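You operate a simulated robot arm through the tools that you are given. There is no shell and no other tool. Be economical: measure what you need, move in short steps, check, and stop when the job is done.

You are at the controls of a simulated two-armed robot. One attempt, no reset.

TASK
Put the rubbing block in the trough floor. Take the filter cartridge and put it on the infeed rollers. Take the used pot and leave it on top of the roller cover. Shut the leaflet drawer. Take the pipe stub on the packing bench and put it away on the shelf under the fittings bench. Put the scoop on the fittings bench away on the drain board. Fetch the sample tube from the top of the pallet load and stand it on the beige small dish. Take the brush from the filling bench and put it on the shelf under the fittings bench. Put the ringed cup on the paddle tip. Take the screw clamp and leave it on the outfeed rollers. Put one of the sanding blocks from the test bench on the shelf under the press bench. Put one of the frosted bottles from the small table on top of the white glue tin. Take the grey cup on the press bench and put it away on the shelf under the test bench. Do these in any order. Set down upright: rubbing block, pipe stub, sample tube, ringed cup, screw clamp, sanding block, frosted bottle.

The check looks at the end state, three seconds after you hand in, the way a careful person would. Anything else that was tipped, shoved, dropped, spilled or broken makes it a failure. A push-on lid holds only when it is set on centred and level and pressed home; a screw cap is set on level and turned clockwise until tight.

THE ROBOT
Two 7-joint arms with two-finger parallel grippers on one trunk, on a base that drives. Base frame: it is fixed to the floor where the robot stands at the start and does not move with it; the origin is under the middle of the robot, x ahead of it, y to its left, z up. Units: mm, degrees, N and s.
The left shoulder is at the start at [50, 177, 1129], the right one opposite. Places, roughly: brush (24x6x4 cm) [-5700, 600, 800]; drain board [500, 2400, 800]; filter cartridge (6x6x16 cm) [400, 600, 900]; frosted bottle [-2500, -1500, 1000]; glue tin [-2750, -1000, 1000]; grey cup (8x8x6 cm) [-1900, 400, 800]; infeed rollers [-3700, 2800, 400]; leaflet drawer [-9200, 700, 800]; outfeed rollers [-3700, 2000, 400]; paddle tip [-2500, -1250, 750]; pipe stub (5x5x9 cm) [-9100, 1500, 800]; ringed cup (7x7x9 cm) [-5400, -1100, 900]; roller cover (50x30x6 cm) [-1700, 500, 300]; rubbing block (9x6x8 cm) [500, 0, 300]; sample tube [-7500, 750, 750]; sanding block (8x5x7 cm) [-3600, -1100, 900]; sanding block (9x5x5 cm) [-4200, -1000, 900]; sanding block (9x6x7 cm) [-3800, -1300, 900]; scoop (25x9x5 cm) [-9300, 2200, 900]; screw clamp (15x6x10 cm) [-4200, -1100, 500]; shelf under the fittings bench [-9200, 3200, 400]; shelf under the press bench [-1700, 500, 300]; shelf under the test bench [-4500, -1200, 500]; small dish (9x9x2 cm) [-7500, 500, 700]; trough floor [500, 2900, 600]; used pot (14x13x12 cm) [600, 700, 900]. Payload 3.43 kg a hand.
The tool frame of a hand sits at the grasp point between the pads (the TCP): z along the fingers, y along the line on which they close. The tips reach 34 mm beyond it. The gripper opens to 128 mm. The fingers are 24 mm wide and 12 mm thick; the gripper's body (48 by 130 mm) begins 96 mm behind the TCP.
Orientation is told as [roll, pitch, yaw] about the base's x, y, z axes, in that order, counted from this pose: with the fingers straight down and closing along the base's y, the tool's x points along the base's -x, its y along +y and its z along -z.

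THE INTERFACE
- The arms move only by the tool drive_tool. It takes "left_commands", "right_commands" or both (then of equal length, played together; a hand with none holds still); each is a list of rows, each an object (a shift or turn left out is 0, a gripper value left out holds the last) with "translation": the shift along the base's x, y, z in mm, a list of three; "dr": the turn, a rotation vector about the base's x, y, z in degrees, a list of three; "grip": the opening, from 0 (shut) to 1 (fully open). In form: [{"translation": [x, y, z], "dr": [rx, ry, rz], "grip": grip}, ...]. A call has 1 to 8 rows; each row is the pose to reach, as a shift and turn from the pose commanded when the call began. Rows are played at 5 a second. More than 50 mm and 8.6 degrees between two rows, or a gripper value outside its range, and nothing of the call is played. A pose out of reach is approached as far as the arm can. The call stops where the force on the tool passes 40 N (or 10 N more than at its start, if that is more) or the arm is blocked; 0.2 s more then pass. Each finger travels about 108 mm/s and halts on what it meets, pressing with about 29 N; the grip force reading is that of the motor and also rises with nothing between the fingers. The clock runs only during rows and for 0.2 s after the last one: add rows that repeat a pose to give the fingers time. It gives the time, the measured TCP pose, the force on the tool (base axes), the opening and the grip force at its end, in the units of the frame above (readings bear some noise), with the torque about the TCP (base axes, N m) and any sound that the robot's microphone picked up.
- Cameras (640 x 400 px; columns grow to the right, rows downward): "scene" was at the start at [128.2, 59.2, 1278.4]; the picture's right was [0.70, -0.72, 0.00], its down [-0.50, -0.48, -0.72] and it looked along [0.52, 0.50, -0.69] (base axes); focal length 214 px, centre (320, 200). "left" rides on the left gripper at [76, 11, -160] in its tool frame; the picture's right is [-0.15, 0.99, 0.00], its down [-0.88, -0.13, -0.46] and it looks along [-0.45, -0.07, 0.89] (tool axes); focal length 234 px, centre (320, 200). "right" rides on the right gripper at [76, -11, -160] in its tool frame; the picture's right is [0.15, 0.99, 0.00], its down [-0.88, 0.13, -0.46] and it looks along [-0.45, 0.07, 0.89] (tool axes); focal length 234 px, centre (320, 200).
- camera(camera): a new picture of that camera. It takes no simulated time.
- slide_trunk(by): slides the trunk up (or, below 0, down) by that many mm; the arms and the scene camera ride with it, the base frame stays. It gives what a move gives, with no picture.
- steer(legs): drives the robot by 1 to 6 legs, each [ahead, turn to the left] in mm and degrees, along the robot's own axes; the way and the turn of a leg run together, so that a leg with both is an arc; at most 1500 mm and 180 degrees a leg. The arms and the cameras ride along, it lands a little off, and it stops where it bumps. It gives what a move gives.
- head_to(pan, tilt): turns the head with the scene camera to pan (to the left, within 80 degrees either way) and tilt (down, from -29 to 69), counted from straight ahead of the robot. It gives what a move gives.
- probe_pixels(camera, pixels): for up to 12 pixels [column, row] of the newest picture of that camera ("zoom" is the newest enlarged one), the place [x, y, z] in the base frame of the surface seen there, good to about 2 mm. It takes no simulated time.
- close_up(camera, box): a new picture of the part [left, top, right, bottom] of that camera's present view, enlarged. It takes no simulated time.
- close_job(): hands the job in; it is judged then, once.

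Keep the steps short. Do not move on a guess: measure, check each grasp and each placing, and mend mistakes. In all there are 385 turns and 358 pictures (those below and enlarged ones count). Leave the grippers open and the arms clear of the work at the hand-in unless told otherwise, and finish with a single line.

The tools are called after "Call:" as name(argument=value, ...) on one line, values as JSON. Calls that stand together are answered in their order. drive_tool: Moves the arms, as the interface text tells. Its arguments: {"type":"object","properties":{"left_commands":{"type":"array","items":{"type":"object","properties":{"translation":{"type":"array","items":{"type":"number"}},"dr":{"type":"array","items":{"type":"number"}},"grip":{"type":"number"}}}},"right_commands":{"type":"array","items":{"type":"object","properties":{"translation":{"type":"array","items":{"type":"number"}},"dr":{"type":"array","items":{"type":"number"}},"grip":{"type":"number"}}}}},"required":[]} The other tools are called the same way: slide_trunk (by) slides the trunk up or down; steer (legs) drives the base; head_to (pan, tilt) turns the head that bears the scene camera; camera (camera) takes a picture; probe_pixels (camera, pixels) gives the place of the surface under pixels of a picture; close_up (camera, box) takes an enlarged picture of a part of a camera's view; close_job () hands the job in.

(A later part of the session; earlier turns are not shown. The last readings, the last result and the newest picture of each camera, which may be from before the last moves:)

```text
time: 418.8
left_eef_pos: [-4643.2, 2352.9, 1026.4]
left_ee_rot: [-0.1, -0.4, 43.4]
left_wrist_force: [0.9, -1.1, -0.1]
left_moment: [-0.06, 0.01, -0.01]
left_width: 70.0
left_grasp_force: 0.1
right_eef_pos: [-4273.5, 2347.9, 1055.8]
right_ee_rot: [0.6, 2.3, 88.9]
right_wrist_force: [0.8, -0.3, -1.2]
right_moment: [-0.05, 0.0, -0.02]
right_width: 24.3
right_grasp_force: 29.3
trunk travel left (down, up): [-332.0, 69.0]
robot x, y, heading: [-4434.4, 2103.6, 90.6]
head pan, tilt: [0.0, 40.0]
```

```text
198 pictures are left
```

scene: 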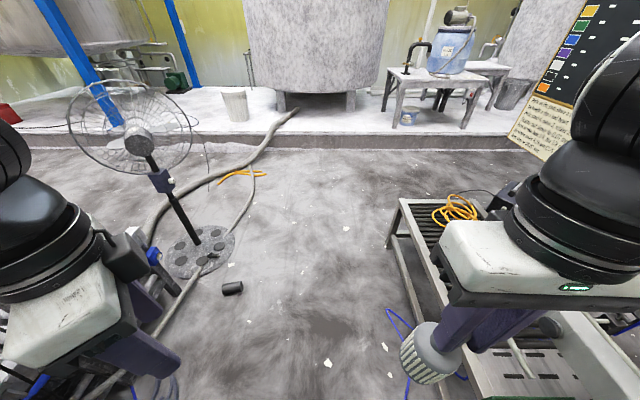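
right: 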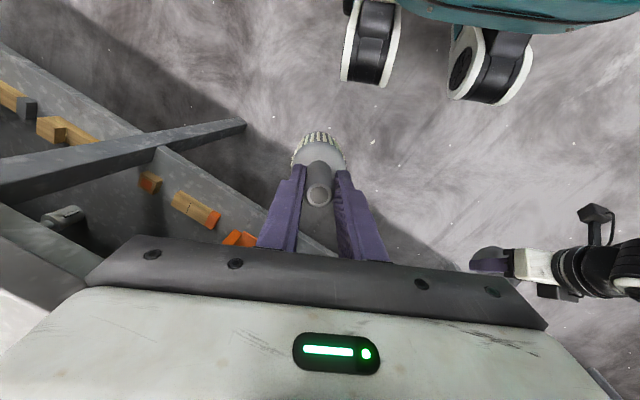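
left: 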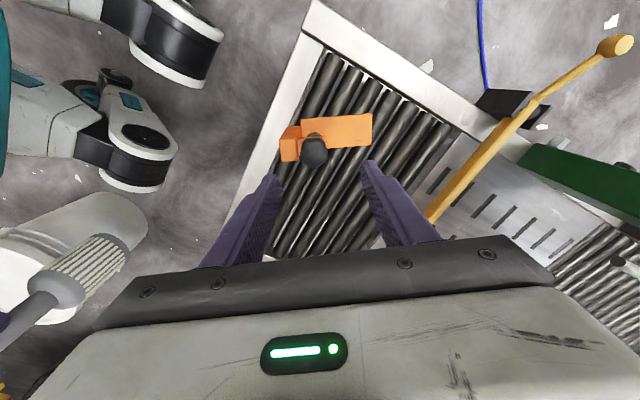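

The hose is no obstacle. Continue to y≈3000 and face the infeed table.

Call:
steer(legs=[[950, 3], [0, -93]])

Call:
head_to(pan=-10, tilt=40)

Call:
camera(camera="scene")

```text
time: 427.7
left_eef_pos: [-4221.1, 3267.8, 1026.4]
left_ee_rot: [0.0, -0.4, -45.9]
left_wrist_force: [-0.5, -0.6, 0.7]
left_moment: [-0.02, -0.04, -0.02]
left_width: 70.6
left_grasp_force: 0.0
right_eef_pos: [-4220.9, 2899.8, 1056.1]
right_ee_rot: [0.6, 2.4, -0.3]
right_wrist_force: [-0.2, 0.6, -0.5]
right_moment: [-0.02, -0.01, -0.01]
right_width: 24.1
right_grasp_force: 28.4
trunk travel left (down, up): [-332.0, 69.0]
robot x, y, heading: [-4464.9, 3053.1, 1.5]
head pan, tilt: [0.0, 40.0]
```

```text
time: 428.4
left_eef_pos: [-4221.1, 3268.9, 1026.3]
left_ee_rot: [0.0, -0.5, -45.9]
left_wrist_force: [0.8, -0.4, -0.5]
left_moment: [0.0, 0.02, -0.03]
left_width: 70.3
left_grasp_force: 0.0
right_eef_pos: [-4221.7, 2900.0, 1055.9]
right_ee_rot: [0.7, 2.5, -0.2]
right_wrist_force: [0.9, 0.0, -1.1]
right_moment: [0.0, 0.04, 0.0]
right_width: 23.9
right_grasp_force: 29.3
trunk travel left (down, up): [-332.0, 69.0]
robot x, y, heading: [-4466.7, 3056.0, 1.4]
head pan, tilt: [-10.0, 40.0]
```

```text
197 pictures are left
```

scene: 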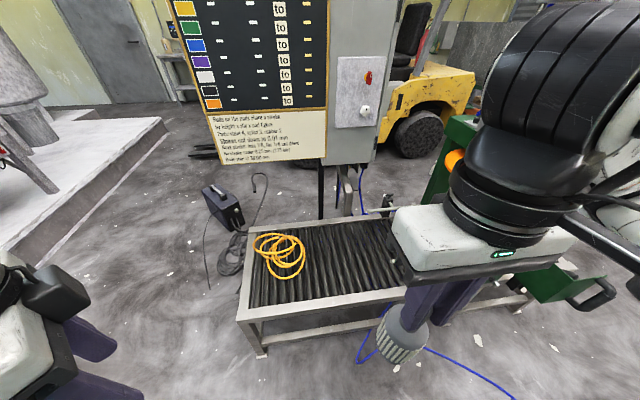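

Call:
close_up(camera="scene", box=[220, 190, 420, 350])

Call:
probe_pixels(camera="scene", pixels=[[250, 310], [390, 292], [330, 270], [350, 270], [370, 270], [375, 225], [260, 235], [290, 265], [400, 340], [405, 320], [340, 285], [365, 255]])

```text
2.50 times, centred on (320, 270) of scene
```

zoom: 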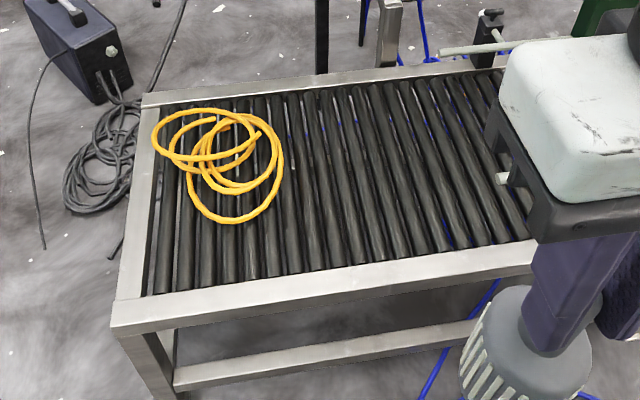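

```text
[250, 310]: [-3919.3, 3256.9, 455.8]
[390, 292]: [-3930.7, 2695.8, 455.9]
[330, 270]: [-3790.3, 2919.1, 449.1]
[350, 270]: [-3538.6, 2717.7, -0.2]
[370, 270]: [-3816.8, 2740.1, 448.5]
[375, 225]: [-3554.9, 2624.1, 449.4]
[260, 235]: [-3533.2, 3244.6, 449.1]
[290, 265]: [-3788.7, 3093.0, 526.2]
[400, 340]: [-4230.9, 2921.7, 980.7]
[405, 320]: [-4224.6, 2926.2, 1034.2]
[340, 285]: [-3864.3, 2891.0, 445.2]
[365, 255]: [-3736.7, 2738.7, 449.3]
```

Infeed rollers: x −3900…−3535, y 2620…3240, tops ≈449. Target (−3810, 2850). Move in and lower the trunk.

Call:
steer(legs=[[0, -22], [200, 0], [0, 21]])

Call:
slide_trunk(by=-250)

Call:
drive_tool(right_commands=[{"translation": [45, 0, 0], "dr": [-0.6, -2.4, 0]}, {"translation": [90, 0, 0], "dr": [-0.6, -2.4, 0]}, {"translation": [135, 0, 0], "dr": [-0.6, -2.4, 0]}, {"translation": [180, 0, 0], "dr": [-0.6, -2.4, 0]}, {"translation": [220, 0, -20], "dr": [-0.6, -2.4, 0]}])

Call:
camera(camera="scene")

Call:
camera(camera="right")

```text
time: 432.3
left_eef_pos: [-4029.1, 3190.2, 1025.8]
left_ee_rot: [0.0, -0.5, -47.4]
left_wrist_force: [-0.5, -0.4, 0.1]
left_moment: [-0.01, 0.01, -0.02]
left_width: 70.0
left_grasp_force: 0.1
right_eef_pos: [-4038.7, 2822.7, 1055.7]
right_ee_rot: [0.6, 2.4, -1.7]
right_wrist_force: [-0.4, -0.1, -0.9]
right_moment: [0.01, 0.05, 0.02]
right_width: 24.1
right_grasp_force: 28.8
trunk travel left (down, up): [-332.0, 69.0]
robot x, y, heading: [-4281.8, 2983.1, -0.2]
head pan, tilt: [-10.0, 40.0]
```

```text
time: 434.9
left_eef_pos: [-4029.2, 3189.3, 776.4]
left_ee_rot: [0.0, -0.5, -47.3]
left_wrist_force: [0.6, -1.2, 0.0]
left_moment: [0.02, 0.0, -0.03]
left_width: 70.4
left_grasp_force: 0.0
right_eef_pos: [-4040.1, 2821.2, 806.0]
right_ee_rot: [0.7, 2.4, -1.7]
right_wrist_force: [-0.6, 0.8, -1.2]
right_moment: [0.01, 0.01, 0.03]
right_width: 24.0
right_grasp_force: 29.0
trunk travel left (down, up): [-82.0, 319.0]
robot x, y, heading: [-4282.3, 2982.1, 0.1]
head pan, tilt: [-10.0, 40.0]
```

```text
time: 436.1
left_eef_pos: [-4029.4, 3190.6, 776.0]
left_ee_rot: [0.0, -0.5, -47.3]
left_wrist_force: [0.6, -0.4, 0.3]
left_moment: [-0.02, -0.01, -0.03]
left_width: 70.7
left_grasp_force: 0.0
right_eef_pos: [-3818.6, 2823.5, 787.2]
right_ee_rot: [0.0, -0.1, -1.6]
right_wrist_force: [0.7, 0.6, -1.6]
right_moment: [0.0, 0.01, -0.02]
right_width: 24.2
right_grasp_force: 29.0
trunk travel left (down, up): [-82.0, 319.0]
robot x, y, heading: [-4280.3, 2984.0, -0.1]
head pan, tilt: [-10.0, 40.0]
```

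```text
195 pictures are left
```

scene: 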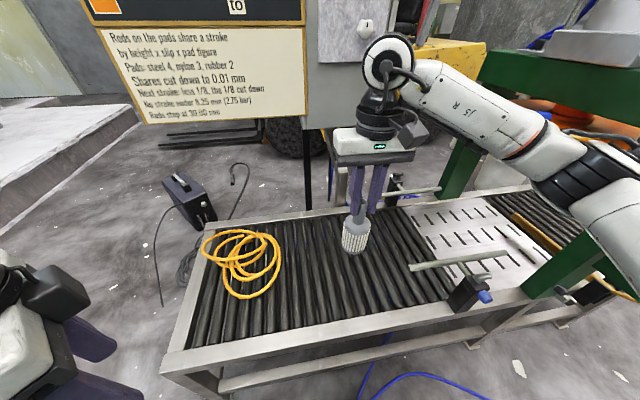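

```text
194 pictures are left
```

right: 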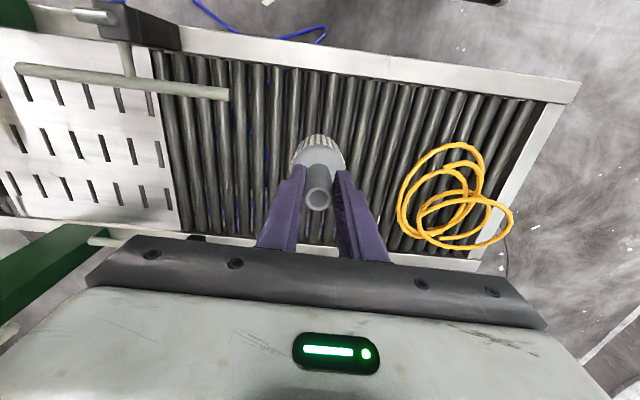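

Zoom on the rollers around the cartridge to find roller centre-lines.

Call:
close_up(camera="right", box=[230, 60, 410, 160])

Call:
probe_pixels(camera="zoom", pixels=[[100, 200], [120, 200], [140, 200], [160, 200], [180, 200], [200, 200], [220, 200], [420, 200], [440, 200], [460, 200], [480, 200], [500, 200]])

```text
3.56 times, centred on (320, 110) of right
```

zoom: 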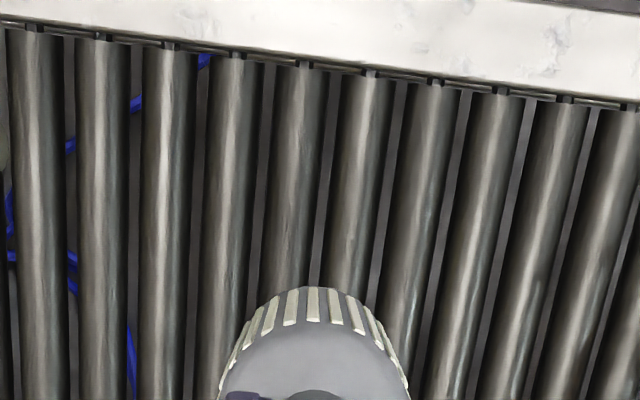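

```text
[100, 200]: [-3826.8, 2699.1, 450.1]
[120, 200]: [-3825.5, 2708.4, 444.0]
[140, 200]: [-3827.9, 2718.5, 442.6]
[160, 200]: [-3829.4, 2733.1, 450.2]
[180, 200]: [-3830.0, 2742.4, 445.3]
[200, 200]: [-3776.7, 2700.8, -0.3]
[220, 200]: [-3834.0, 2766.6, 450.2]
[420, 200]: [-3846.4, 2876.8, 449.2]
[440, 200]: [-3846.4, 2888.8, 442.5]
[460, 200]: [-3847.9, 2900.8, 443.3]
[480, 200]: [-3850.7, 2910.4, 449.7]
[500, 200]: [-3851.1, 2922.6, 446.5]
```

Roller tops at y≈2804 and 2839 (pitch 35, z 450); the gap centre is 2821.5 — right below. Lower.

Call:
drive_tool(right_commands=[{"translation": [0, -2, -50]}, {"translation": [0, -2, -100]}, {"translation": [0, -2, -145]}, {"translation": [0, -2, -170]}])

Call:
close_up(camera="scene", box=[290, 190, 430, 290])

```text
time: 437.1
left_eef_pos: [-4028.6, 3189.5, 776.6]
left_ee_rot: [0.0, -0.5, -47.3]
left_wrist_force: [-0.3, -0.7, -0.2]
left_moment: [0.01, 0.04, -0.01]
left_width: 70.5
left_grasp_force: 0.1
right_eef_pos: [-3819.2, 2821.9, 614.8]
right_ee_rot: [0.1, 0.0, -1.7]
right_wrist_force: [0.0, -0.2, -1.4]
right_moment: [-0.01, 0.0, 0.0]
right_width: 24.1
right_grasp_force: 29.1
trunk travel left (down, up): [-82.0, 319.0]
robot x, y, heading: [-4280.2, 2983.3, 0.0]
head pan, tilt: [-10.0, 40.0]
```

```text
4.00 times, centred on (360, 240) of scene
```

zoom: 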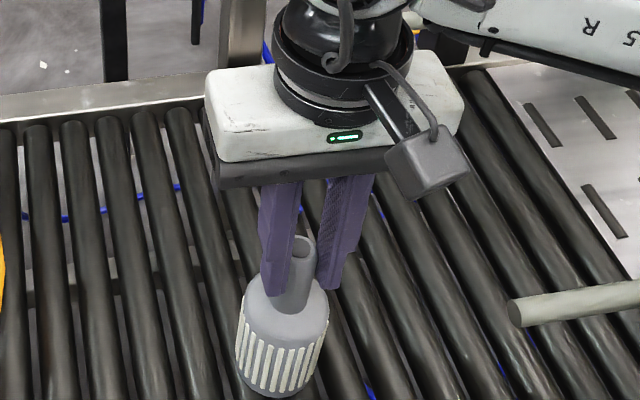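

Call:
probe_pixels(camera="zoom", pixels=[[303, 248], [293, 265], [290, 300], [285, 325], [275, 385], [240, 350], [322, 330], [318, 300], [250, 300], [310, 380], [275, 350]])

Call:
close_up(camera="right", box=[230, 100, 410, 220])

```text
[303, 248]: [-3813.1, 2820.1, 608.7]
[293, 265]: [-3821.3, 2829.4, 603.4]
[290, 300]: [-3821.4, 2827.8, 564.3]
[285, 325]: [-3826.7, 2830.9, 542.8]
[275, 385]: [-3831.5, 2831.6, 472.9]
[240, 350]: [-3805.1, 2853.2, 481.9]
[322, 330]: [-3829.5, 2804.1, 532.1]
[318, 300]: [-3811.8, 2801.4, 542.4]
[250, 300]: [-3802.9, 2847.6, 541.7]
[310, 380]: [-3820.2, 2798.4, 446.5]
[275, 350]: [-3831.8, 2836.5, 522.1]
```

```text
3.33 times, centred on (320, 160) of right
```

zoom: 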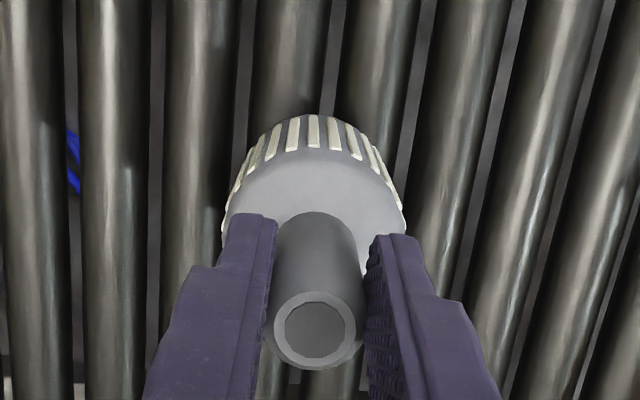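

The cartridge has slid 30 mm in the grip, so its base is already near 453. Lower gently to contact.

Call:
drive_tool(right_commands=[{"translation": [0, 0, -3]}, {"translation": [0, 0, -6]}, {"translation": [0, 0, -9]}])

```text
time: 437.9
left_eef_pos: [-4029.7, 3189.7, 777.3]
left_ee_rot: [0.0, -0.6, -47.3]
left_wrist_force: [-0.5, 0.3, 0.9]
left_moment: [-0.02, 0.01, 0.02]
left_width: 70.4
left_grasp_force: 0.0
right_eef_pos: [-3818.9, 2821.2, 609.3]
right_ee_rot: [0.2, -0.3, -1.7]
right_wrist_force: [1.0, -0.5, 24.1]
right_moment: [-0.01, 0.17, -0.01]
right_width: 24.8
right_grasp_force: 29.3
trunk travel left (down, up): [-82.0, 319.0]
robot x, y, heading: [-4286.4, 2979.6, -0.1]
head pan, tilt: [-10.0, 40.0]
```

Firm contact. Open gently and rise straight up.

Call:
drive_tool(right_commands=[{"translation": [0, 0, 2], "grip": 0.35}, {"translation": [0, 0, 2]}, {"translation": [0, 0, 2]}, {"translation": [0, 0, 30]}, {"translation": [0, 0, 80]}, {"translation": [0, 0, 130]}])

Call:
camera(camera="scene")

Call:
camera(camera="right")

```text
time: 439.3
left_eef_pos: [-4028.0, 3190.3, 776.0]
left_ee_rot: [0.0, -0.5, -47.4]
left_wrist_force: [-0.1, 0.3, -0.2]
left_moment: [0.03, 0.0, -0.02]
left_width: 70.6
left_grasp_force: 0.0
right_eef_pos: [-3818.0, 2822.1, 737.1]
right_ee_rot: [0.1, 0.0, -1.7]
right_wrist_force: [-0.1, -0.7, 0.4]
right_moment: [-0.02, 0.02, -0.02]
right_width: 44.7
right_grasp_force: 0.0
trunk travel left (down, up): [-82.0, 319.0]
robot x, y, heading: [-4277.1, 2983.7, 0.1]
head pan, tilt: [-10.0, 40.0]
```

```text
190 pictures are left
```

scene: 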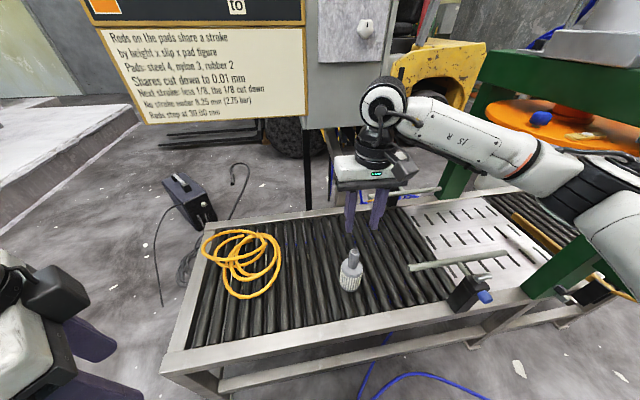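

```text
189 pictures are left
```

right: 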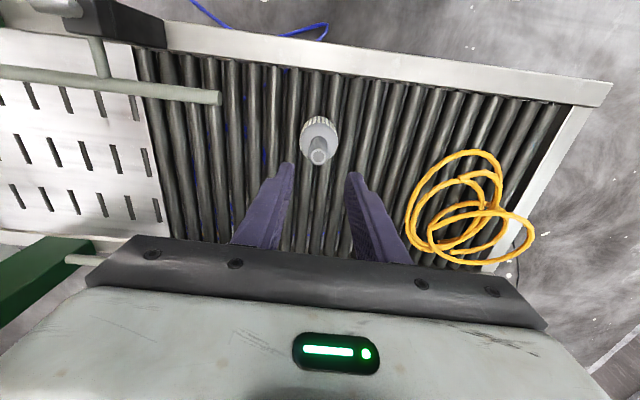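

Cartridge stands on the infeed rollers. Retract, raise the trunk, and drive out south toward the filling bench.

Call:
drive_tool(right_commands=[{"translation": [-45, 0, 15]}, {"translation": [-90, 0, 30]}, {"translation": [-135, 0, 45]}, {"translation": [-180, 0, 55]}, {"translation": [-215, 0, 60]}])

Call:
slide_trunk(by=250)

Call:
steer(legs=[[-200, 0], [0, -91], [1500, 0], [1350, 0], [0, -90], [900, 0]])

Call:
head_to(pan=-30, tilt=25)

Call:
camera(camera="scene")

```text
time: 440.5
left_eef_pos: [-4029.2, 3189.9, 776.5]
left_ee_rot: [0.0, -0.5, -47.4]
left_wrist_force: [0.3, 0.2, 0.4]
left_moment: [0.02, -0.01, 0.0]
left_width: 70.5
left_grasp_force: 0.0
right_eef_pos: [-4032.2, 2822.0, 798.4]
right_ee_rot: [0.1, 0.0, -1.7]
right_wrist_force: [-0.3, 0.4, 0.2]
right_moment: [-0.03, 0.02, 0.0]
right_width: 44.9
right_grasp_force: 0.1
trunk travel left (down, up): [-82.0, 319.0]
robot x, y, heading: [-4281.6, 2983.7, -0.2]
head pan, tilt: [-10.0, 40.0]
```

```text
time: 443.1
left_eef_pos: [-4028.9, 3189.7, 1026.7]
left_ee_rot: [0.1, -0.5, -47.3]
left_wrist_force: [0.3, -0.8, -0.4]
left_moment: [-0.01, 0.01, 0.0]
left_width: 70.4
left_grasp_force: 0.0
right_eef_pos: [-4032.8, 2821.3, 1048.7]
right_ee_rot: [0.1, 0.0, -1.7]
right_wrist_force: [-0.4, 0.4, 0.1]
right_moment: [0.0, -0.03, 0.0]
right_width: 45.0
right_grasp_force: 0.1
trunk travel left (down, up): [-332.0, 69.0]
robot x, y, heading: [-4281.2, 2979.9, 0.2]
head pan, tilt: [-10.0, 40.0]
```

```text
time: 468.5
left_eef_pos: [-5309.7, -84.9, 1026.1]
left_ee_rot: [-0.1, -0.4, 133.7]
left_wrist_force: [0.0, -0.2, 0.8]
left_moment: [-0.03, 0.0, -0.02]
left_width: 70.6
left_grasp_force: 0.0
right_eef_pos: [-5312.4, 282.7, 1049.8]
right_ee_rot: [0.1, 0.1, 179.3]
right_wrist_force: [-0.3, 0.5, -0.1]
right_moment: [-0.03, -0.02, 0.0]
right_width: 44.9
right_grasp_force: 0.1
trunk travel left (down, up): [-332.0, 69.0]
robot x, y, heading: [-5061.4, 120.2, -178.5]
head pan, tilt: [-10.0, 40.0]
stopped in leg 6: the robot was blocked; the commanded pose is now the measured one
```

```text
time: 469.4
left_eef_pos: [-5310.3, -87.6, 1026.4]
left_ee_rot: [-0.1, -0.5, 134.0]
left_wrist_force: [0.0, 0.4, -0.1]
left_moment: [0.0, 0.01, 0.01]
left_width: 70.4
left_grasp_force: 0.1
right_eef_pos: [-5313.4, 280.6, 1049.2]
right_ee_rot: [0.1, 0.1, 179.4]
right_wrist_force: [0.3, -0.4, 0.3]
right_moment: [-0.03, 0.01, 0.02]
right_width: 44.7
right_grasp_force: 0.0
trunk travel left (down, up): [-332.0, 69.0]
robot x, y, heading: [-5060.0, 119.2, -178.5]
head pan, tilt: [-30.0, 25.0]
```

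```text
188 pictures are left
```

scene: 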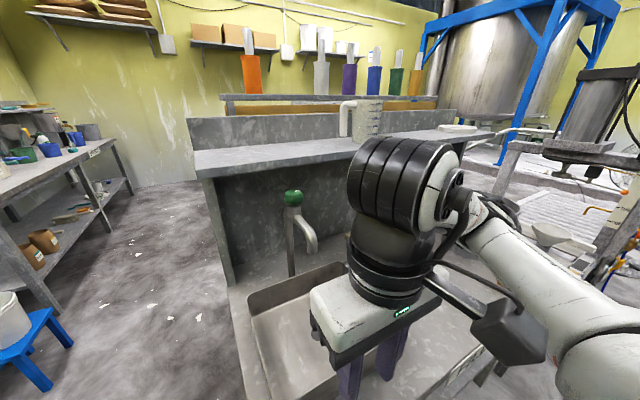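

Blocked by the filling bench, which actually faces +x (front at x≈−5330). Back off 200 and look toward the brush.

Call:
steer(legs=[[-200, 0]])

Call:
head_to(pan=-35, tilt=35)

Call:
drive_tool(right_commands=[{"translation": [20, -30, 0]}, {"translation": [30, -60, 0]}, {"translation": [30, -100, 0]}])

Call:
camera(camera="scene")

```text
time: 471.0
left_eef_pos: [-5109.5, -80.9, 1025.4]
left_ee_rot: [-0.2, -0.5, 133.9]
left_wrist_force: [1.3, 0.3, 0.6]
left_moment: [0.0, 0.02, 0.0]
left_width: 70.4
left_grasp_force: 0.1
right_eef_pos: [-5111.2, 286.5, 1049.8]
right_ee_rot: [0.1, 0.1, 179.4]
right_wrist_force: [-0.3, 0.5, -0.1]
right_moment: [-0.05, 0.02, 0.01]
right_width: 44.9
right_grasp_force: 0.0
trunk travel left (down, up): [-332.0, 69.0]
robot x, y, heading: [-4858.5, 126.8, -178.6]
head pan, tilt: [-30.0, 25.0]
```

```text
time: 471.7
left_eef_pos: [-5109.5, -81.2, 1026.5]
left_ee_rot: [-0.1, -0.6, 133.9]
left_wrist_force: [-0.4, 0.2, 0.2]
left_moment: [0.03, -0.01, -0.01]
left_width: 70.2
left_grasp_force: 0.1
right_eef_pos: [-5112.1, 287.2, 1048.1]
right_ee_rot: [0.0, 0.1, 179.4]
right_wrist_force: [-0.9, 0.6, 0.7]
right_moment: [-0.02, 0.02, -0.01]
right_width: 44.5
right_grasp_force: 0.1
trunk travel left (down, up): [-332.0, 69.0]
robot x, y, heading: [-4857.2, 127.5, -178.2]
head pan, tilt: [-35.0, 35.0]
```

```text
time: 472.1
left_eef_pos: [-5108.7, -82.4, 1025.4]
left_ee_rot: [-0.2, -0.5, 133.8]
left_wrist_force: [0.1, 0.2, -0.2]
left_moment: [0.02, 0.0, 0.0]
left_width: 70.3
left_grasp_force: 0.0
right_eef_pos: [-5105.4, 278.0, 1049.0]
right_ee_rot: [-1.0, 0.1, -178.3]
right_wrist_force: [-13.9, 25.2, -3.6]
right_moment: [-4.54, -2.45, 2.51]
right_width: 44.8
right_grasp_force: 0.0
trunk travel left (down, up): [-332.0, 69.0]
robot x, y, heading: [-4864.1, 124.7, -178.6]
head pan, tilt: [-35.0, 35.0]
stopped in row 1 (right hand): the force on the tool passed its limit (the readings are from after the stop); the commanded pose is now the measured one
```

```text
187 pictures are left
```

scene: 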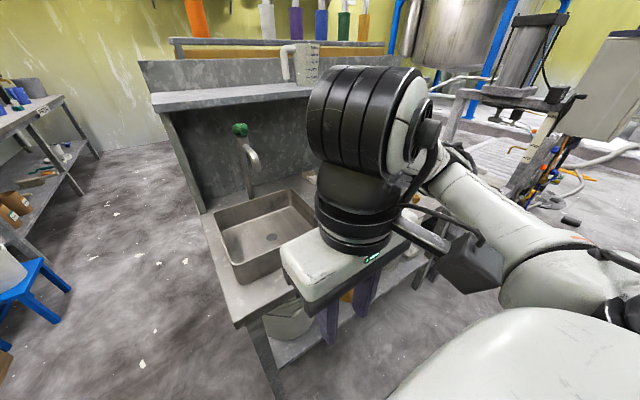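

I'll move along the bench to y≈470 and look at it head-on.

Call:
drive_tool(right_commands=[{"translation": [-15, 15, 0]}, {"translation": [-30, 20, 0]}])

Call:
steer(legs=[[0, -90], [340, 0], [0, 89]])

Call:
head_to(pan=5, tilt=35)

Call:
camera(camera="scene")

```text
time: 472.6
left_eef_pos: [-5110.0, -83.2, 1025.6]
left_ee_rot: [-0.2, -0.4, 133.9]
left_wrist_force: [0.3, 0.2, 0.1]
left_moment: [-0.01, 0.02, 0.0]
left_width: 70.3
left_grasp_force: 0.0
right_eef_pos: [-5135.3, 297.9, 1049.7]
right_ee_rot: [-0.8, 0.0, -178.6]
right_wrist_force: [-0.4, 0.0, -0.2]
right_moment: [-0.01, 0.0, -0.01]
right_width: 44.5
right_grasp_force: 0.1
trunk travel left (down, up): [-332.0, 69.0]
robot x, y, heading: [-4859.0, 127.9, -178.1]
head pan, tilt: [-35.0, 35.0]
```

```text
time: 482.4
left_eef_pos: [-5126.4, 255.0, 1025.5]
left_ee_rot: [-0.1, -0.4, 133.8]
left_wrist_force: [-0.2, 0.3, 1.1]
left_moment: [0.01, 0.02, -0.01]
left_width: 70.5
left_grasp_force: 0.1
right_eef_pos: [-5151.7, 634.5, 1048.3]
right_ee_rot: [-0.8, 0.2, -178.8]
right_wrist_force: [-0.1, 0.1, -0.7]
right_moment: [0.0, -0.02, 0.0]
right_width: 44.8
right_grasp_force: 0.2
trunk travel left (down, up): [-332.0, 69.0]
robot x, y, heading: [-4871.5, 464.1, -178.4]
head pan, tilt: [-35.0, 35.0]
```

```text
time: 483.5
left_eef_pos: [-5128.0, 256.3, 1025.9]
left_ee_rot: [0.0, -0.3, 133.6]
left_wrist_force: [-0.3, -1.0, -0.1]
left_moment: [-0.01, 0.04, -0.03]
left_width: 70.2
left_grasp_force: 0.0
right_eef_pos: [-5151.2, 635.2, 1049.0]
right_ee_rot: [-0.8, 0.2, -178.9]
right_wrist_force: [-0.1, 0.2, 0.1]
right_moment: [0.0, -0.02, -0.02]
right_width: 44.8
right_grasp_force: 0.0
trunk travel left (down, up): [-332.0, 69.0]
robot x, y, heading: [-4880.3, 466.3, -178.5]
head pan, tilt: [5.0, 35.0]
```

```text
186 pictures are left
```

scene: 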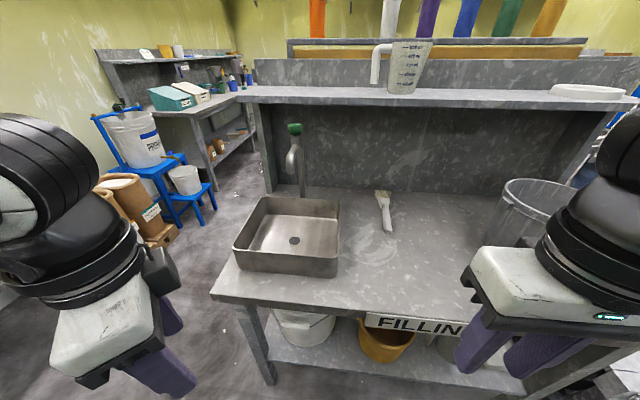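

Call:
close_up(camera="scene", box=[330, 170, 450, 280])

Call:
probe_pixels(camera="scene", pixels=[[382, 193], [386, 205], [389, 222], [391, 232], [376, 193], [390, 193], [383, 222], [395, 222], [400, 270], [330, 300], [520, 210]])

```text
3.64 times, centred on (390, 225) of scene
```

zoom: 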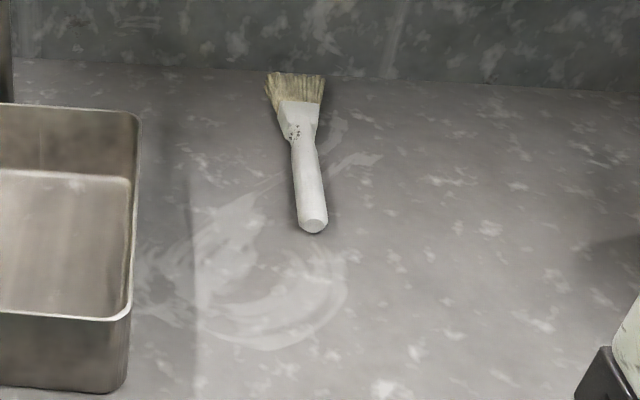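

```text
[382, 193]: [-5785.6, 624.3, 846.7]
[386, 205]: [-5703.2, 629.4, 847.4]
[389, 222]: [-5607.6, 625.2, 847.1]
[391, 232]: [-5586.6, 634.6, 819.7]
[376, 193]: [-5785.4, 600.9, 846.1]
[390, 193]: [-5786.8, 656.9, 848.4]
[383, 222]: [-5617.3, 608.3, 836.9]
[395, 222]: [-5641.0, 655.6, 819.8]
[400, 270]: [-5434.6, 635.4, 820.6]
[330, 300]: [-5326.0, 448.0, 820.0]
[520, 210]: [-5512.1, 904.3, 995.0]
```

Brush handle lies along x, y≈627, z 820–847, from x≈−5587 to −5720. Drive in 175, and bring the right hand with pitch −40° over it.

Call:
steer(legs=[[170, -1.5]])

Call:
slide_trunk(by=-40)

Call:
drive_tool(right_commands=[{"translation": [-45, 0, 0], "dr": [0.8, 8, 0]}, {"translation": [-90, 0, 0], "dr": [0.8, 16, 0]}, {"translation": [-135, 0, -10], "dr": [0.8, 24, 0]}, {"translation": [-180, 0, -20], "dr": [0.8, 32, 0]}, {"translation": [-225, 0, -40], "dr": [0.8, 40, 0]}, {"translation": [-255, 0, -60], "dr": [0.8, 40, 0]}])

Call:
camera(camera="right")

Call:
camera(camera="scene")

```text
time: 484.9
left_eef_pos: [-5302.0, 261.8, 1025.9]
left_ee_rot: [-0.2, -0.3, 132.1]
left_wrist_force: [-0.4, -0.3, -0.6]
left_moment: [0.01, -0.04, -0.01]
left_width: 70.4
left_grasp_force: 0.0
right_eef_pos: [-5316.0, 641.7, 1050.4]
right_ee_rot: [-0.9, 0.1, 179.5]
right_wrist_force: [-0.4, -0.6, 0.5]
right_moment: [-0.01, -0.03, -0.01]
right_width: 44.5
right_grasp_force: 0.1
trunk travel left (down, up): [-332.0, 69.0]
robot x, y, heading: [-5045.2, 463.0, 179.7]
head pan, tilt: [5.0, 35.0]
```

```text
time: 485.8
left_eef_pos: [-5302.0, 262.4, 985.5]
left_ee_rot: [-0.1, -0.5, 132.0]
left_wrist_force: [-0.1, 0.0, -0.7]
left_moment: [0.0, 0.0, 0.02]
left_width: 70.4
left_grasp_force: 0.1
right_eef_pos: [-5315.4, 642.2, 1009.3]
right_ee_rot: [-0.8, 0.1, 179.4]
right_wrist_force: [-0.1, 0.1, 0.5]
right_moment: [-0.02, 0.02, -0.04]
right_width: 44.7
right_grasp_force: 0.1
trunk travel left (down, up): [-292.0, 109.0]
robot x, y, heading: [-5044.4, 458.8, 179.9]
head pan, tilt: [5.0, 35.0]
```

```text
time: 487.2
left_eef_pos: [-5302.1, 262.4, 986.2]
left_ee_rot: [-0.3, -0.4, 132.0]
left_wrist_force: [0.0, 0.0, -0.2]
left_moment: [-0.01, 0.01, 0.03]
left_width: 70.4
left_grasp_force: 0.0
right_eef_pos: [-5570.2, 642.7, 947.5]
right_ee_rot: [-1.4, -40.0, 179.8]
right_wrist_force: [0.1, 0.1, -0.1]
right_moment: [-0.02, 0.0, -0.01]
right_width: 44.6
right_grasp_force: 0.0
trunk travel left (down, up): [-292.0, 109.0]
robot x, y, heading: [-5046.1, 462.4, 179.9]
head pan, tilt: [5.0, 35.0]
```

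```text
184 pictures are left
```

right: 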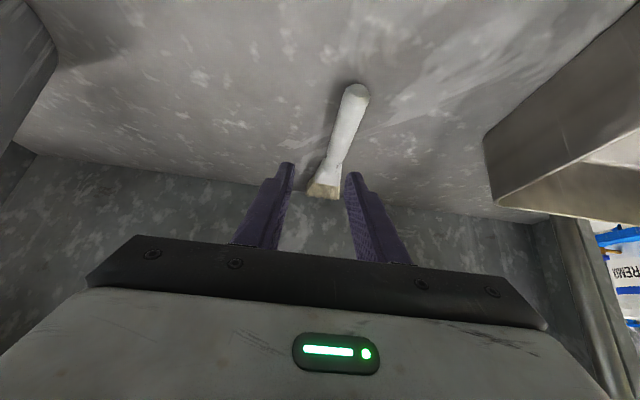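

```text
183 pictures are left
```

scene: 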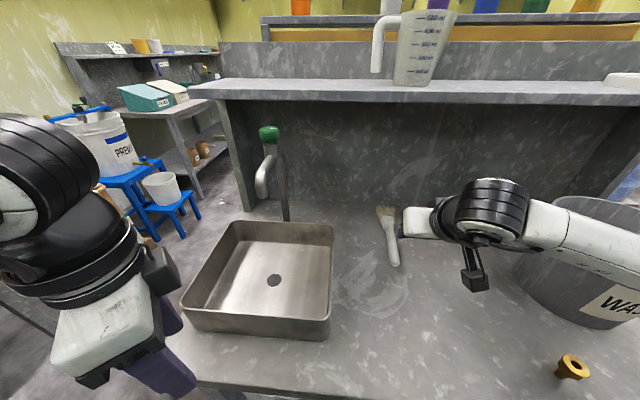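

Call:
probe_pixels(camera="right", pixels=[[352, 95], [347, 120], [340, 150], [332, 172], [335, 120], [358, 120], [330, 150], [348, 150]])

```text
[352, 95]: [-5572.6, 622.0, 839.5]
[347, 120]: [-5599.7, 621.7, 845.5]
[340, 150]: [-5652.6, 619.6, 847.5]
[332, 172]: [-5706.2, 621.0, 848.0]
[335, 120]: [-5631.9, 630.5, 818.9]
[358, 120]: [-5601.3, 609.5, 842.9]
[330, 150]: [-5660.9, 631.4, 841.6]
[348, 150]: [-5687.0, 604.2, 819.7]
```

Handle axis y≈621. Move to TCP (−5623, 621, 858) and grip.

Call:
drive_tool(right_commands=[{"translation": [-20, -21, -30]}, {"translation": [-40, -21, -60]}, {"translation": [-53, -21, -82]}, {"translation": [-53, -21, -89]}, {"translation": [-53, -21, -89], "grip": 0.0}, {"translation": [-53, -21, -89]}, {"translation": [-53, -21, -89]}])

Call:
drive_tool(right_commands=[{"translation": [0, 0, 20]}, {"translation": [20, 0, 60]}, {"translation": [40, 0, 100]}, {"translation": [70, 0, 130]}, {"translation": [100, 0, 140]}])

Call:
camera(camera="right")

```text
time: 488.8
left_eef_pos: [-5301.0, 261.8, 985.5]
left_ee_rot: [0.0, -0.5, 132.0]
left_wrist_force: [0.4, -0.4, 1.1]
left_moment: [0.0, 0.0, -0.02]
left_width: 70.6
left_grasp_force: 0.1
right_eef_pos: [-5624.3, 622.5, 860.4]
right_ee_rot: [-1.4, -39.9, 179.7]
right_wrist_force: [-0.7, -0.5, -0.1]
right_moment: [-0.04, 0.02, -0.03]
right_width: 26.0
right_grasp_force: 28.9
trunk travel left (down, up): [-292.0, 109.0]
robot x, y, heading: [-5042.1, 460.3, 179.8]
head pan, tilt: [5.0, 35.0]
```

```text
time: 490.0
left_eef_pos: [-5302.6, 262.1, 986.3]
left_ee_rot: [-0.2, -0.4, 132.0]
left_wrist_force: [0.7, -0.4, 0.1]
left_moment: [0.02, -0.02, 0.0]
left_width: 70.4
left_grasp_force: 0.1
right_eef_pos: [-5522.5, 619.7, 999.6]
right_ee_rot: [-1.4, -39.9, 179.7]
right_wrist_force: [-0.4, 0.4, -1.1]
right_moment: [-0.02, -0.1, -0.01]
right_width: 26.1
right_grasp_force: 29.0
trunk travel left (down, up): [-292.0, 109.0]
robot x, y, heading: [-5045.4, 460.4, 179.9]
head pan, tilt: [5.0, 35.0]
```

```text
182 pictures are left
```

right: 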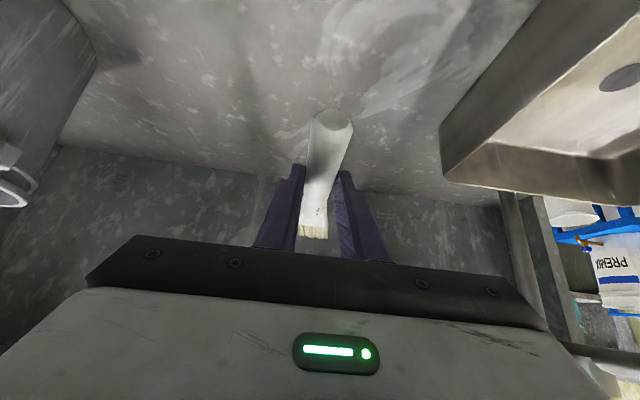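

Brush held. Back off and go around the south end of the bench; look west.

Call:
steer(legs=[[-250, 0], [0, 90], [800, 0], [0, -90]])

Call:
head_to(pan=0, tilt=20)

Call:
camera(camera="scene")

```text
time: 503.3
left_eef_pos: [-5047.6, -541.1, 987.5]
left_ee_rot: [-0.1, -0.5, 132.8]
left_wrist_force: [-1.1, -1.0, 0.2]
left_moment: [-0.03, -0.01, 0.02]
left_width: 70.1
left_grasp_force: 0.0
right_eef_pos: [-5275.3, -187.6, 999.0]
right_ee_rot: [-1.4, -39.9, -179.6]
right_wrist_force: [0.0, -0.3, -1.1]
right_moment: [-0.02, -0.08, 0.01]
right_width: 25.9
right_grasp_force: 29.0
trunk travel left (down, up): [-292.0, 109.0]
robot x, y, heading: [-4794.5, -338.6, -179.9]
head pan, tilt: [5.0, 35.0]
```

```text
time: 504.1
left_eef_pos: [-5047.9, -542.2, 985.2]
left_ee_rot: [-0.3, -0.4, 132.8]
left_wrist_force: [-0.3, -0.2, -0.3]
left_moment: [0.01, 0.0, -0.03]
left_width: 70.3
left_grasp_force: 0.0
right_eef_pos: [-5273.7, -187.5, 999.8]
right_ee_rot: [-1.4, -39.9, -179.6]
right_wrist_force: [0.7, -0.6, -0.8]
right_moment: [0.0, -0.09, -0.02]
right_width: 26.0
right_grasp_force: 29.2
trunk travel left (down, up): [-292.0, 109.0]
robot x, y, heading: [-4798.5, -344.0, -179.2]
head pan, tilt: [0.0, 20.0]
```

```text
181 pictures are left
```

scene: 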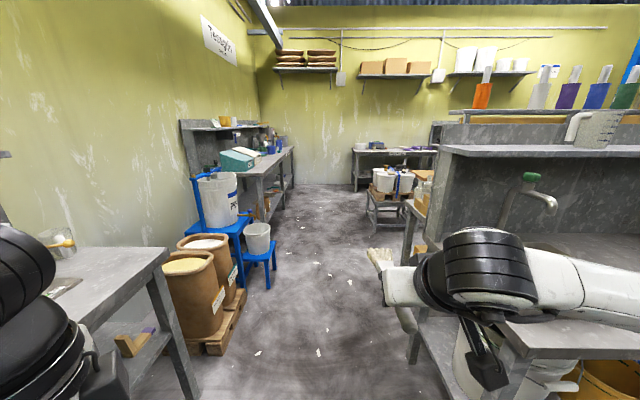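

Call:
probe_pixels(camera="scene", pixels=[[62, 245], [165, 260], [240, 340], [275, 270], [390, 180], [375, 215], [410, 200], [385, 150], [415, 330], [290, 170], [440, 150], [405, 235]])

Call:
close_up(camera="scene", box=[330, 120, 450, 240])

```text
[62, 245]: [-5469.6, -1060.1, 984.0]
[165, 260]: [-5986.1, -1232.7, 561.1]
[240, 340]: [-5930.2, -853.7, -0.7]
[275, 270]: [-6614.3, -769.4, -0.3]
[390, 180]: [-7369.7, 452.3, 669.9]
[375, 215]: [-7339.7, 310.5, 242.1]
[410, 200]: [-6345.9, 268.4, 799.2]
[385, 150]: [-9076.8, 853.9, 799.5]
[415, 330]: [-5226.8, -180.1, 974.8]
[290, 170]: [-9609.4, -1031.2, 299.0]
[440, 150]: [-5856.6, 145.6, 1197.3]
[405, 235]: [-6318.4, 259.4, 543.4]
```

```text
3.33 times, centred on (390, 180) of scene
```

zoom: 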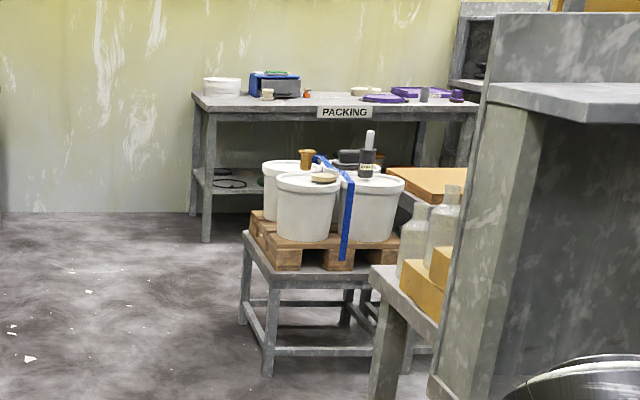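

Pallet table at x≈−7300…−7700 with the tube and dish on white buckets; packing bench beyond at x≈−9076. I'll go along y≈−344 to x≈−8050 then north, and face +x to the pallet load.

Call:
steer(legs=[[1500, -1], [1500, 0], [260, 0], [0, -89], [900, 0], [0, -90]])

Call:
head_to(pan=0, tilt=35)

Call:
camera(camera="scene")

```text
time: 526.0
left_eef_pos: [-8257.9, 318.8, 986.5]
left_ee_rot: [-0.1, -0.6, 43.0]
left_wrist_force: [-0.5, -1.3, 0.4]
left_moment: [0.06, -0.02, 0.01]
left_width: 70.7
left_grasp_force: 0.2
right_eef_pos: [-7903.3, 546.4, 1000.7]
right_ee_rot: [-1.4, -40.0, 90.4]
right_wrist_force: [0.2, -1.0, -0.2]
right_moment: [-0.08, -0.03, 0.02]
right_width: 25.8
right_grasp_force: 28.5
trunk travel left (down, up): [-292.0, 109.0]
robot x, y, heading: [-8053.4, 67.7, 90.2]
head pan, tilt: [0.0, 20.0]
stopped in leg 5: the robot was blocked; the commanded pose is now the measured one
```

```text
time: 526.7
left_eef_pos: [-8257.7, 321.7, 985.2]
left_ee_rot: [-0.3, -0.5, 43.1]
left_wrist_force: [-0.3, -0.5, -0.3]
left_moment: [0.0, -0.03, 0.01]
left_width: 70.5
left_grasp_force: 0.0
right_eef_pos: [-7903.5, 549.2, 999.6]
right_ee_rot: [-1.4, -39.9, 90.4]
right_wrist_force: [0.1, 0.4, -1.3]
right_moment: [-0.06, -0.01, 0.01]
right_width: 25.9
right_grasp_force: 29.2
trunk travel left (down, up): [-292.0, 109.0]
robot x, y, heading: [-8054.4, 66.4, 90.7]
head pan, tilt: [0.0, 35.0]
```

```text
179 pictures are left
```

scene: 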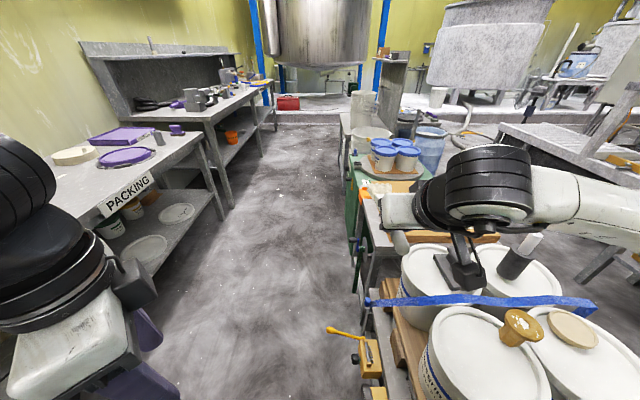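

Call:
probe_pixels(camera="scene", pixels=[[573, 328], [520, 255], [535, 240], [505, 275], [370, 355], [395, 330], [360, 260], [440, 260], [525, 325], [440, 350], [130, 190], [215, 200]])

Call:
head_to(pan=-50, tilt=45)

Call:
camera(camera="scene")

```text
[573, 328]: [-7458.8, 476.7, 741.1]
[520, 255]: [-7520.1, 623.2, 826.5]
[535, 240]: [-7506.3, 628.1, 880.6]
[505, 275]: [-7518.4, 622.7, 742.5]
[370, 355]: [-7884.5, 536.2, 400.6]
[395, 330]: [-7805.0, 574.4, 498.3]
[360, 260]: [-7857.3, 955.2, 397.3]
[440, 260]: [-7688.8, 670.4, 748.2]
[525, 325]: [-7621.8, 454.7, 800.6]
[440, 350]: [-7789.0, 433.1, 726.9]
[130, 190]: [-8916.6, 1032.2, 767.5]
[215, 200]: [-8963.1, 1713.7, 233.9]
```

```text
time: 527.9
left_eef_pos: [-8257.8, 322.2, 985.7]
left_ee_rot: [-0.2, -0.5, 43.0]
left_wrist_force: [-0.1, 0.8, 0.6]
left_moment: [0.0, -0.02, 0.03]
left_width: 70.4
left_grasp_force: 0.0
right_eef_pos: [-7903.4, 550.1, 1000.5]
right_ee_rot: [-1.4, -39.9, 90.5]
right_wrist_force: [-0.9, -0.2, -1.3]
right_moment: [-0.11, 0.0, 0.01]
right_width: 26.1
right_grasp_force: 28.8
trunk travel left (down, up): [-292.0, 109.0]
robot x, y, heading: [-8054.9, 66.0, 90.6]
head pan, tilt: [-50.0, 45.0]
```

```text
178 pictures are left
```

scene: 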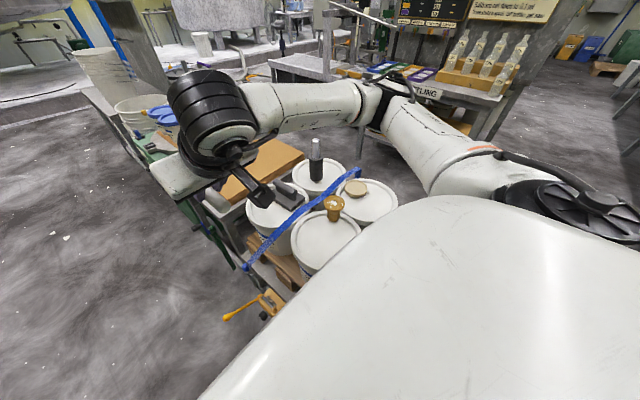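

Tube at (−7519, 623), z 740–885; dish at (−7459, 477), top 741. I'll approach from the south instead: robot to about (−7310, 20) facing +y.

Call:
steer(legs=[[-350, 0], [0, -91], [745, 0], [0, 91], [220, 0]])

Call:
head_to(pan=15, tilt=40)

Call:
camera(camera="scene")

```text
time: 542.9
left_eef_pos: [-7537.7, 199.0, 985.0]
left_ee_rot: [-0.2, -0.6, 46.5]
left_wrist_force: [-0.2, -0.4, -0.2]
left_moment: [0.0, 0.01, 0.03]
left_width: 70.3
left_grasp_force: 0.1
right_eef_pos: [-7197.4, 446.6, 999.6]
right_ee_rot: [-1.4, -39.7, 93.8]
right_wrist_force: [0.4, -0.5, -0.8]
right_moment: [-0.13, -0.01, 0.0]
right_width: 25.9
right_grasp_force: 29.0
trunk travel left (down, up): [-292.0, 109.0]
robot x, y, heading: [-7321.2, -41.6, 94.1]
head pan, tilt: [-50.0, 45.0]
```

```text
time: 544.2
left_eef_pos: [-7536.0, 197.6, 986.4]
left_ee_rot: [-0.2, -0.5, 46.6]
left_wrist_force: [-0.4, -0.1, -0.3]
left_moment: [0.01, 0.01, -0.01]
left_width: 70.1
left_grasp_force: 0.1
right_eef_pos: [-7196.1, 446.5, 999.1]
right_ee_rot: [-1.4, -39.9, 93.8]
right_wrist_force: [-0.9, 0.2, -0.4]
right_moment: [-0.1, 0.01, 0.02]
right_width: 25.9
right_grasp_force: 29.2
trunk travel left (down, up): [-292.0, 109.0]
robot x, y, heading: [-7320.9, -41.6, 94.1]
head pan, tilt: [15.0, 40.0]
```

```text
177 pictures are left
```

scene: 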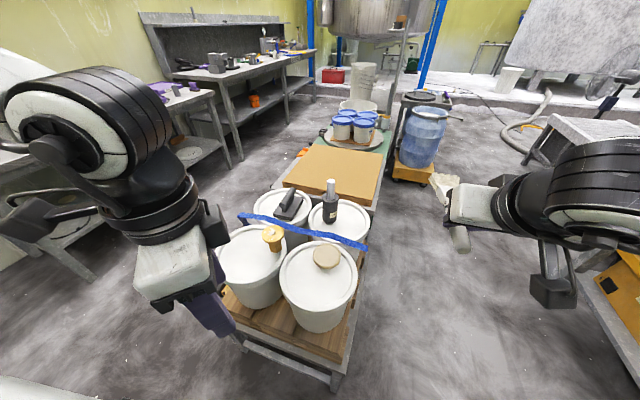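

Call:
close_up(camera="scene", box=[230, 160, 400, 300])

Call:
probe_pixels(camera="zoom", pixels=[[382, 180], [382, 205], [364, 190], [399, 190], [380, 82], [384, 100], [365, 230], [362, 275], [335, 275], [395, 275], [362, 300], [300, 190]])

```text
2.86 times, centred on (315, 230) of scene
```

zoom: 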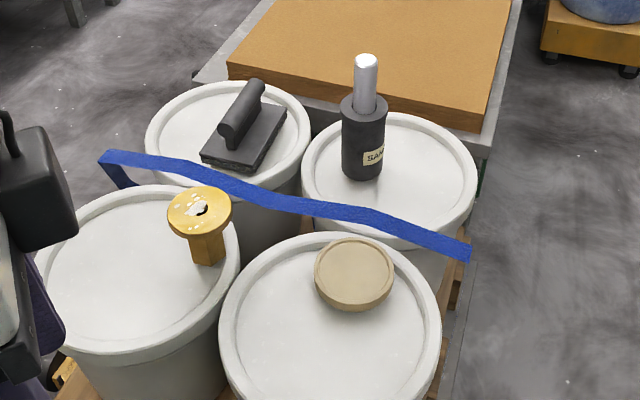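

```text
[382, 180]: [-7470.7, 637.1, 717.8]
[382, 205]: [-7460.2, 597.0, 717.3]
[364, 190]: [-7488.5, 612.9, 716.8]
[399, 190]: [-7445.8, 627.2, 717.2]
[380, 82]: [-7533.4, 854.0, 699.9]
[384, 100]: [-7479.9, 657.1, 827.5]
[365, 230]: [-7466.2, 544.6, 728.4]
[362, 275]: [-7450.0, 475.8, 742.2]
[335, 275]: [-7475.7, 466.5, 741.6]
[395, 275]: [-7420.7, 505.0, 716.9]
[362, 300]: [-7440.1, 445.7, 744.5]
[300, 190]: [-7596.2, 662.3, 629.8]
```

Call:
probe_pixels(camera="zoom", pixels=[[365, 150], [363, 176], [345, 140], [385, 140], [366, 62], [366, 85], [355, 110], [350, 100], [355, 240], [355, 310], [316, 270], [393, 262]])

```text
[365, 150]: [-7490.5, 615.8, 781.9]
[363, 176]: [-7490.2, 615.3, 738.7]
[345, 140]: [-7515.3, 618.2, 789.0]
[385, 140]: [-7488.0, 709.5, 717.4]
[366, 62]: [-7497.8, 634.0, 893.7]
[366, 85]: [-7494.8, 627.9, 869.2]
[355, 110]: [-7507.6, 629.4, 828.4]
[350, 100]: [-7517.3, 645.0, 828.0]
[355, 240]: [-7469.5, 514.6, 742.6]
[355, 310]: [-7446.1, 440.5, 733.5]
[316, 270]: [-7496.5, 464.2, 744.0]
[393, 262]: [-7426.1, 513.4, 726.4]
```

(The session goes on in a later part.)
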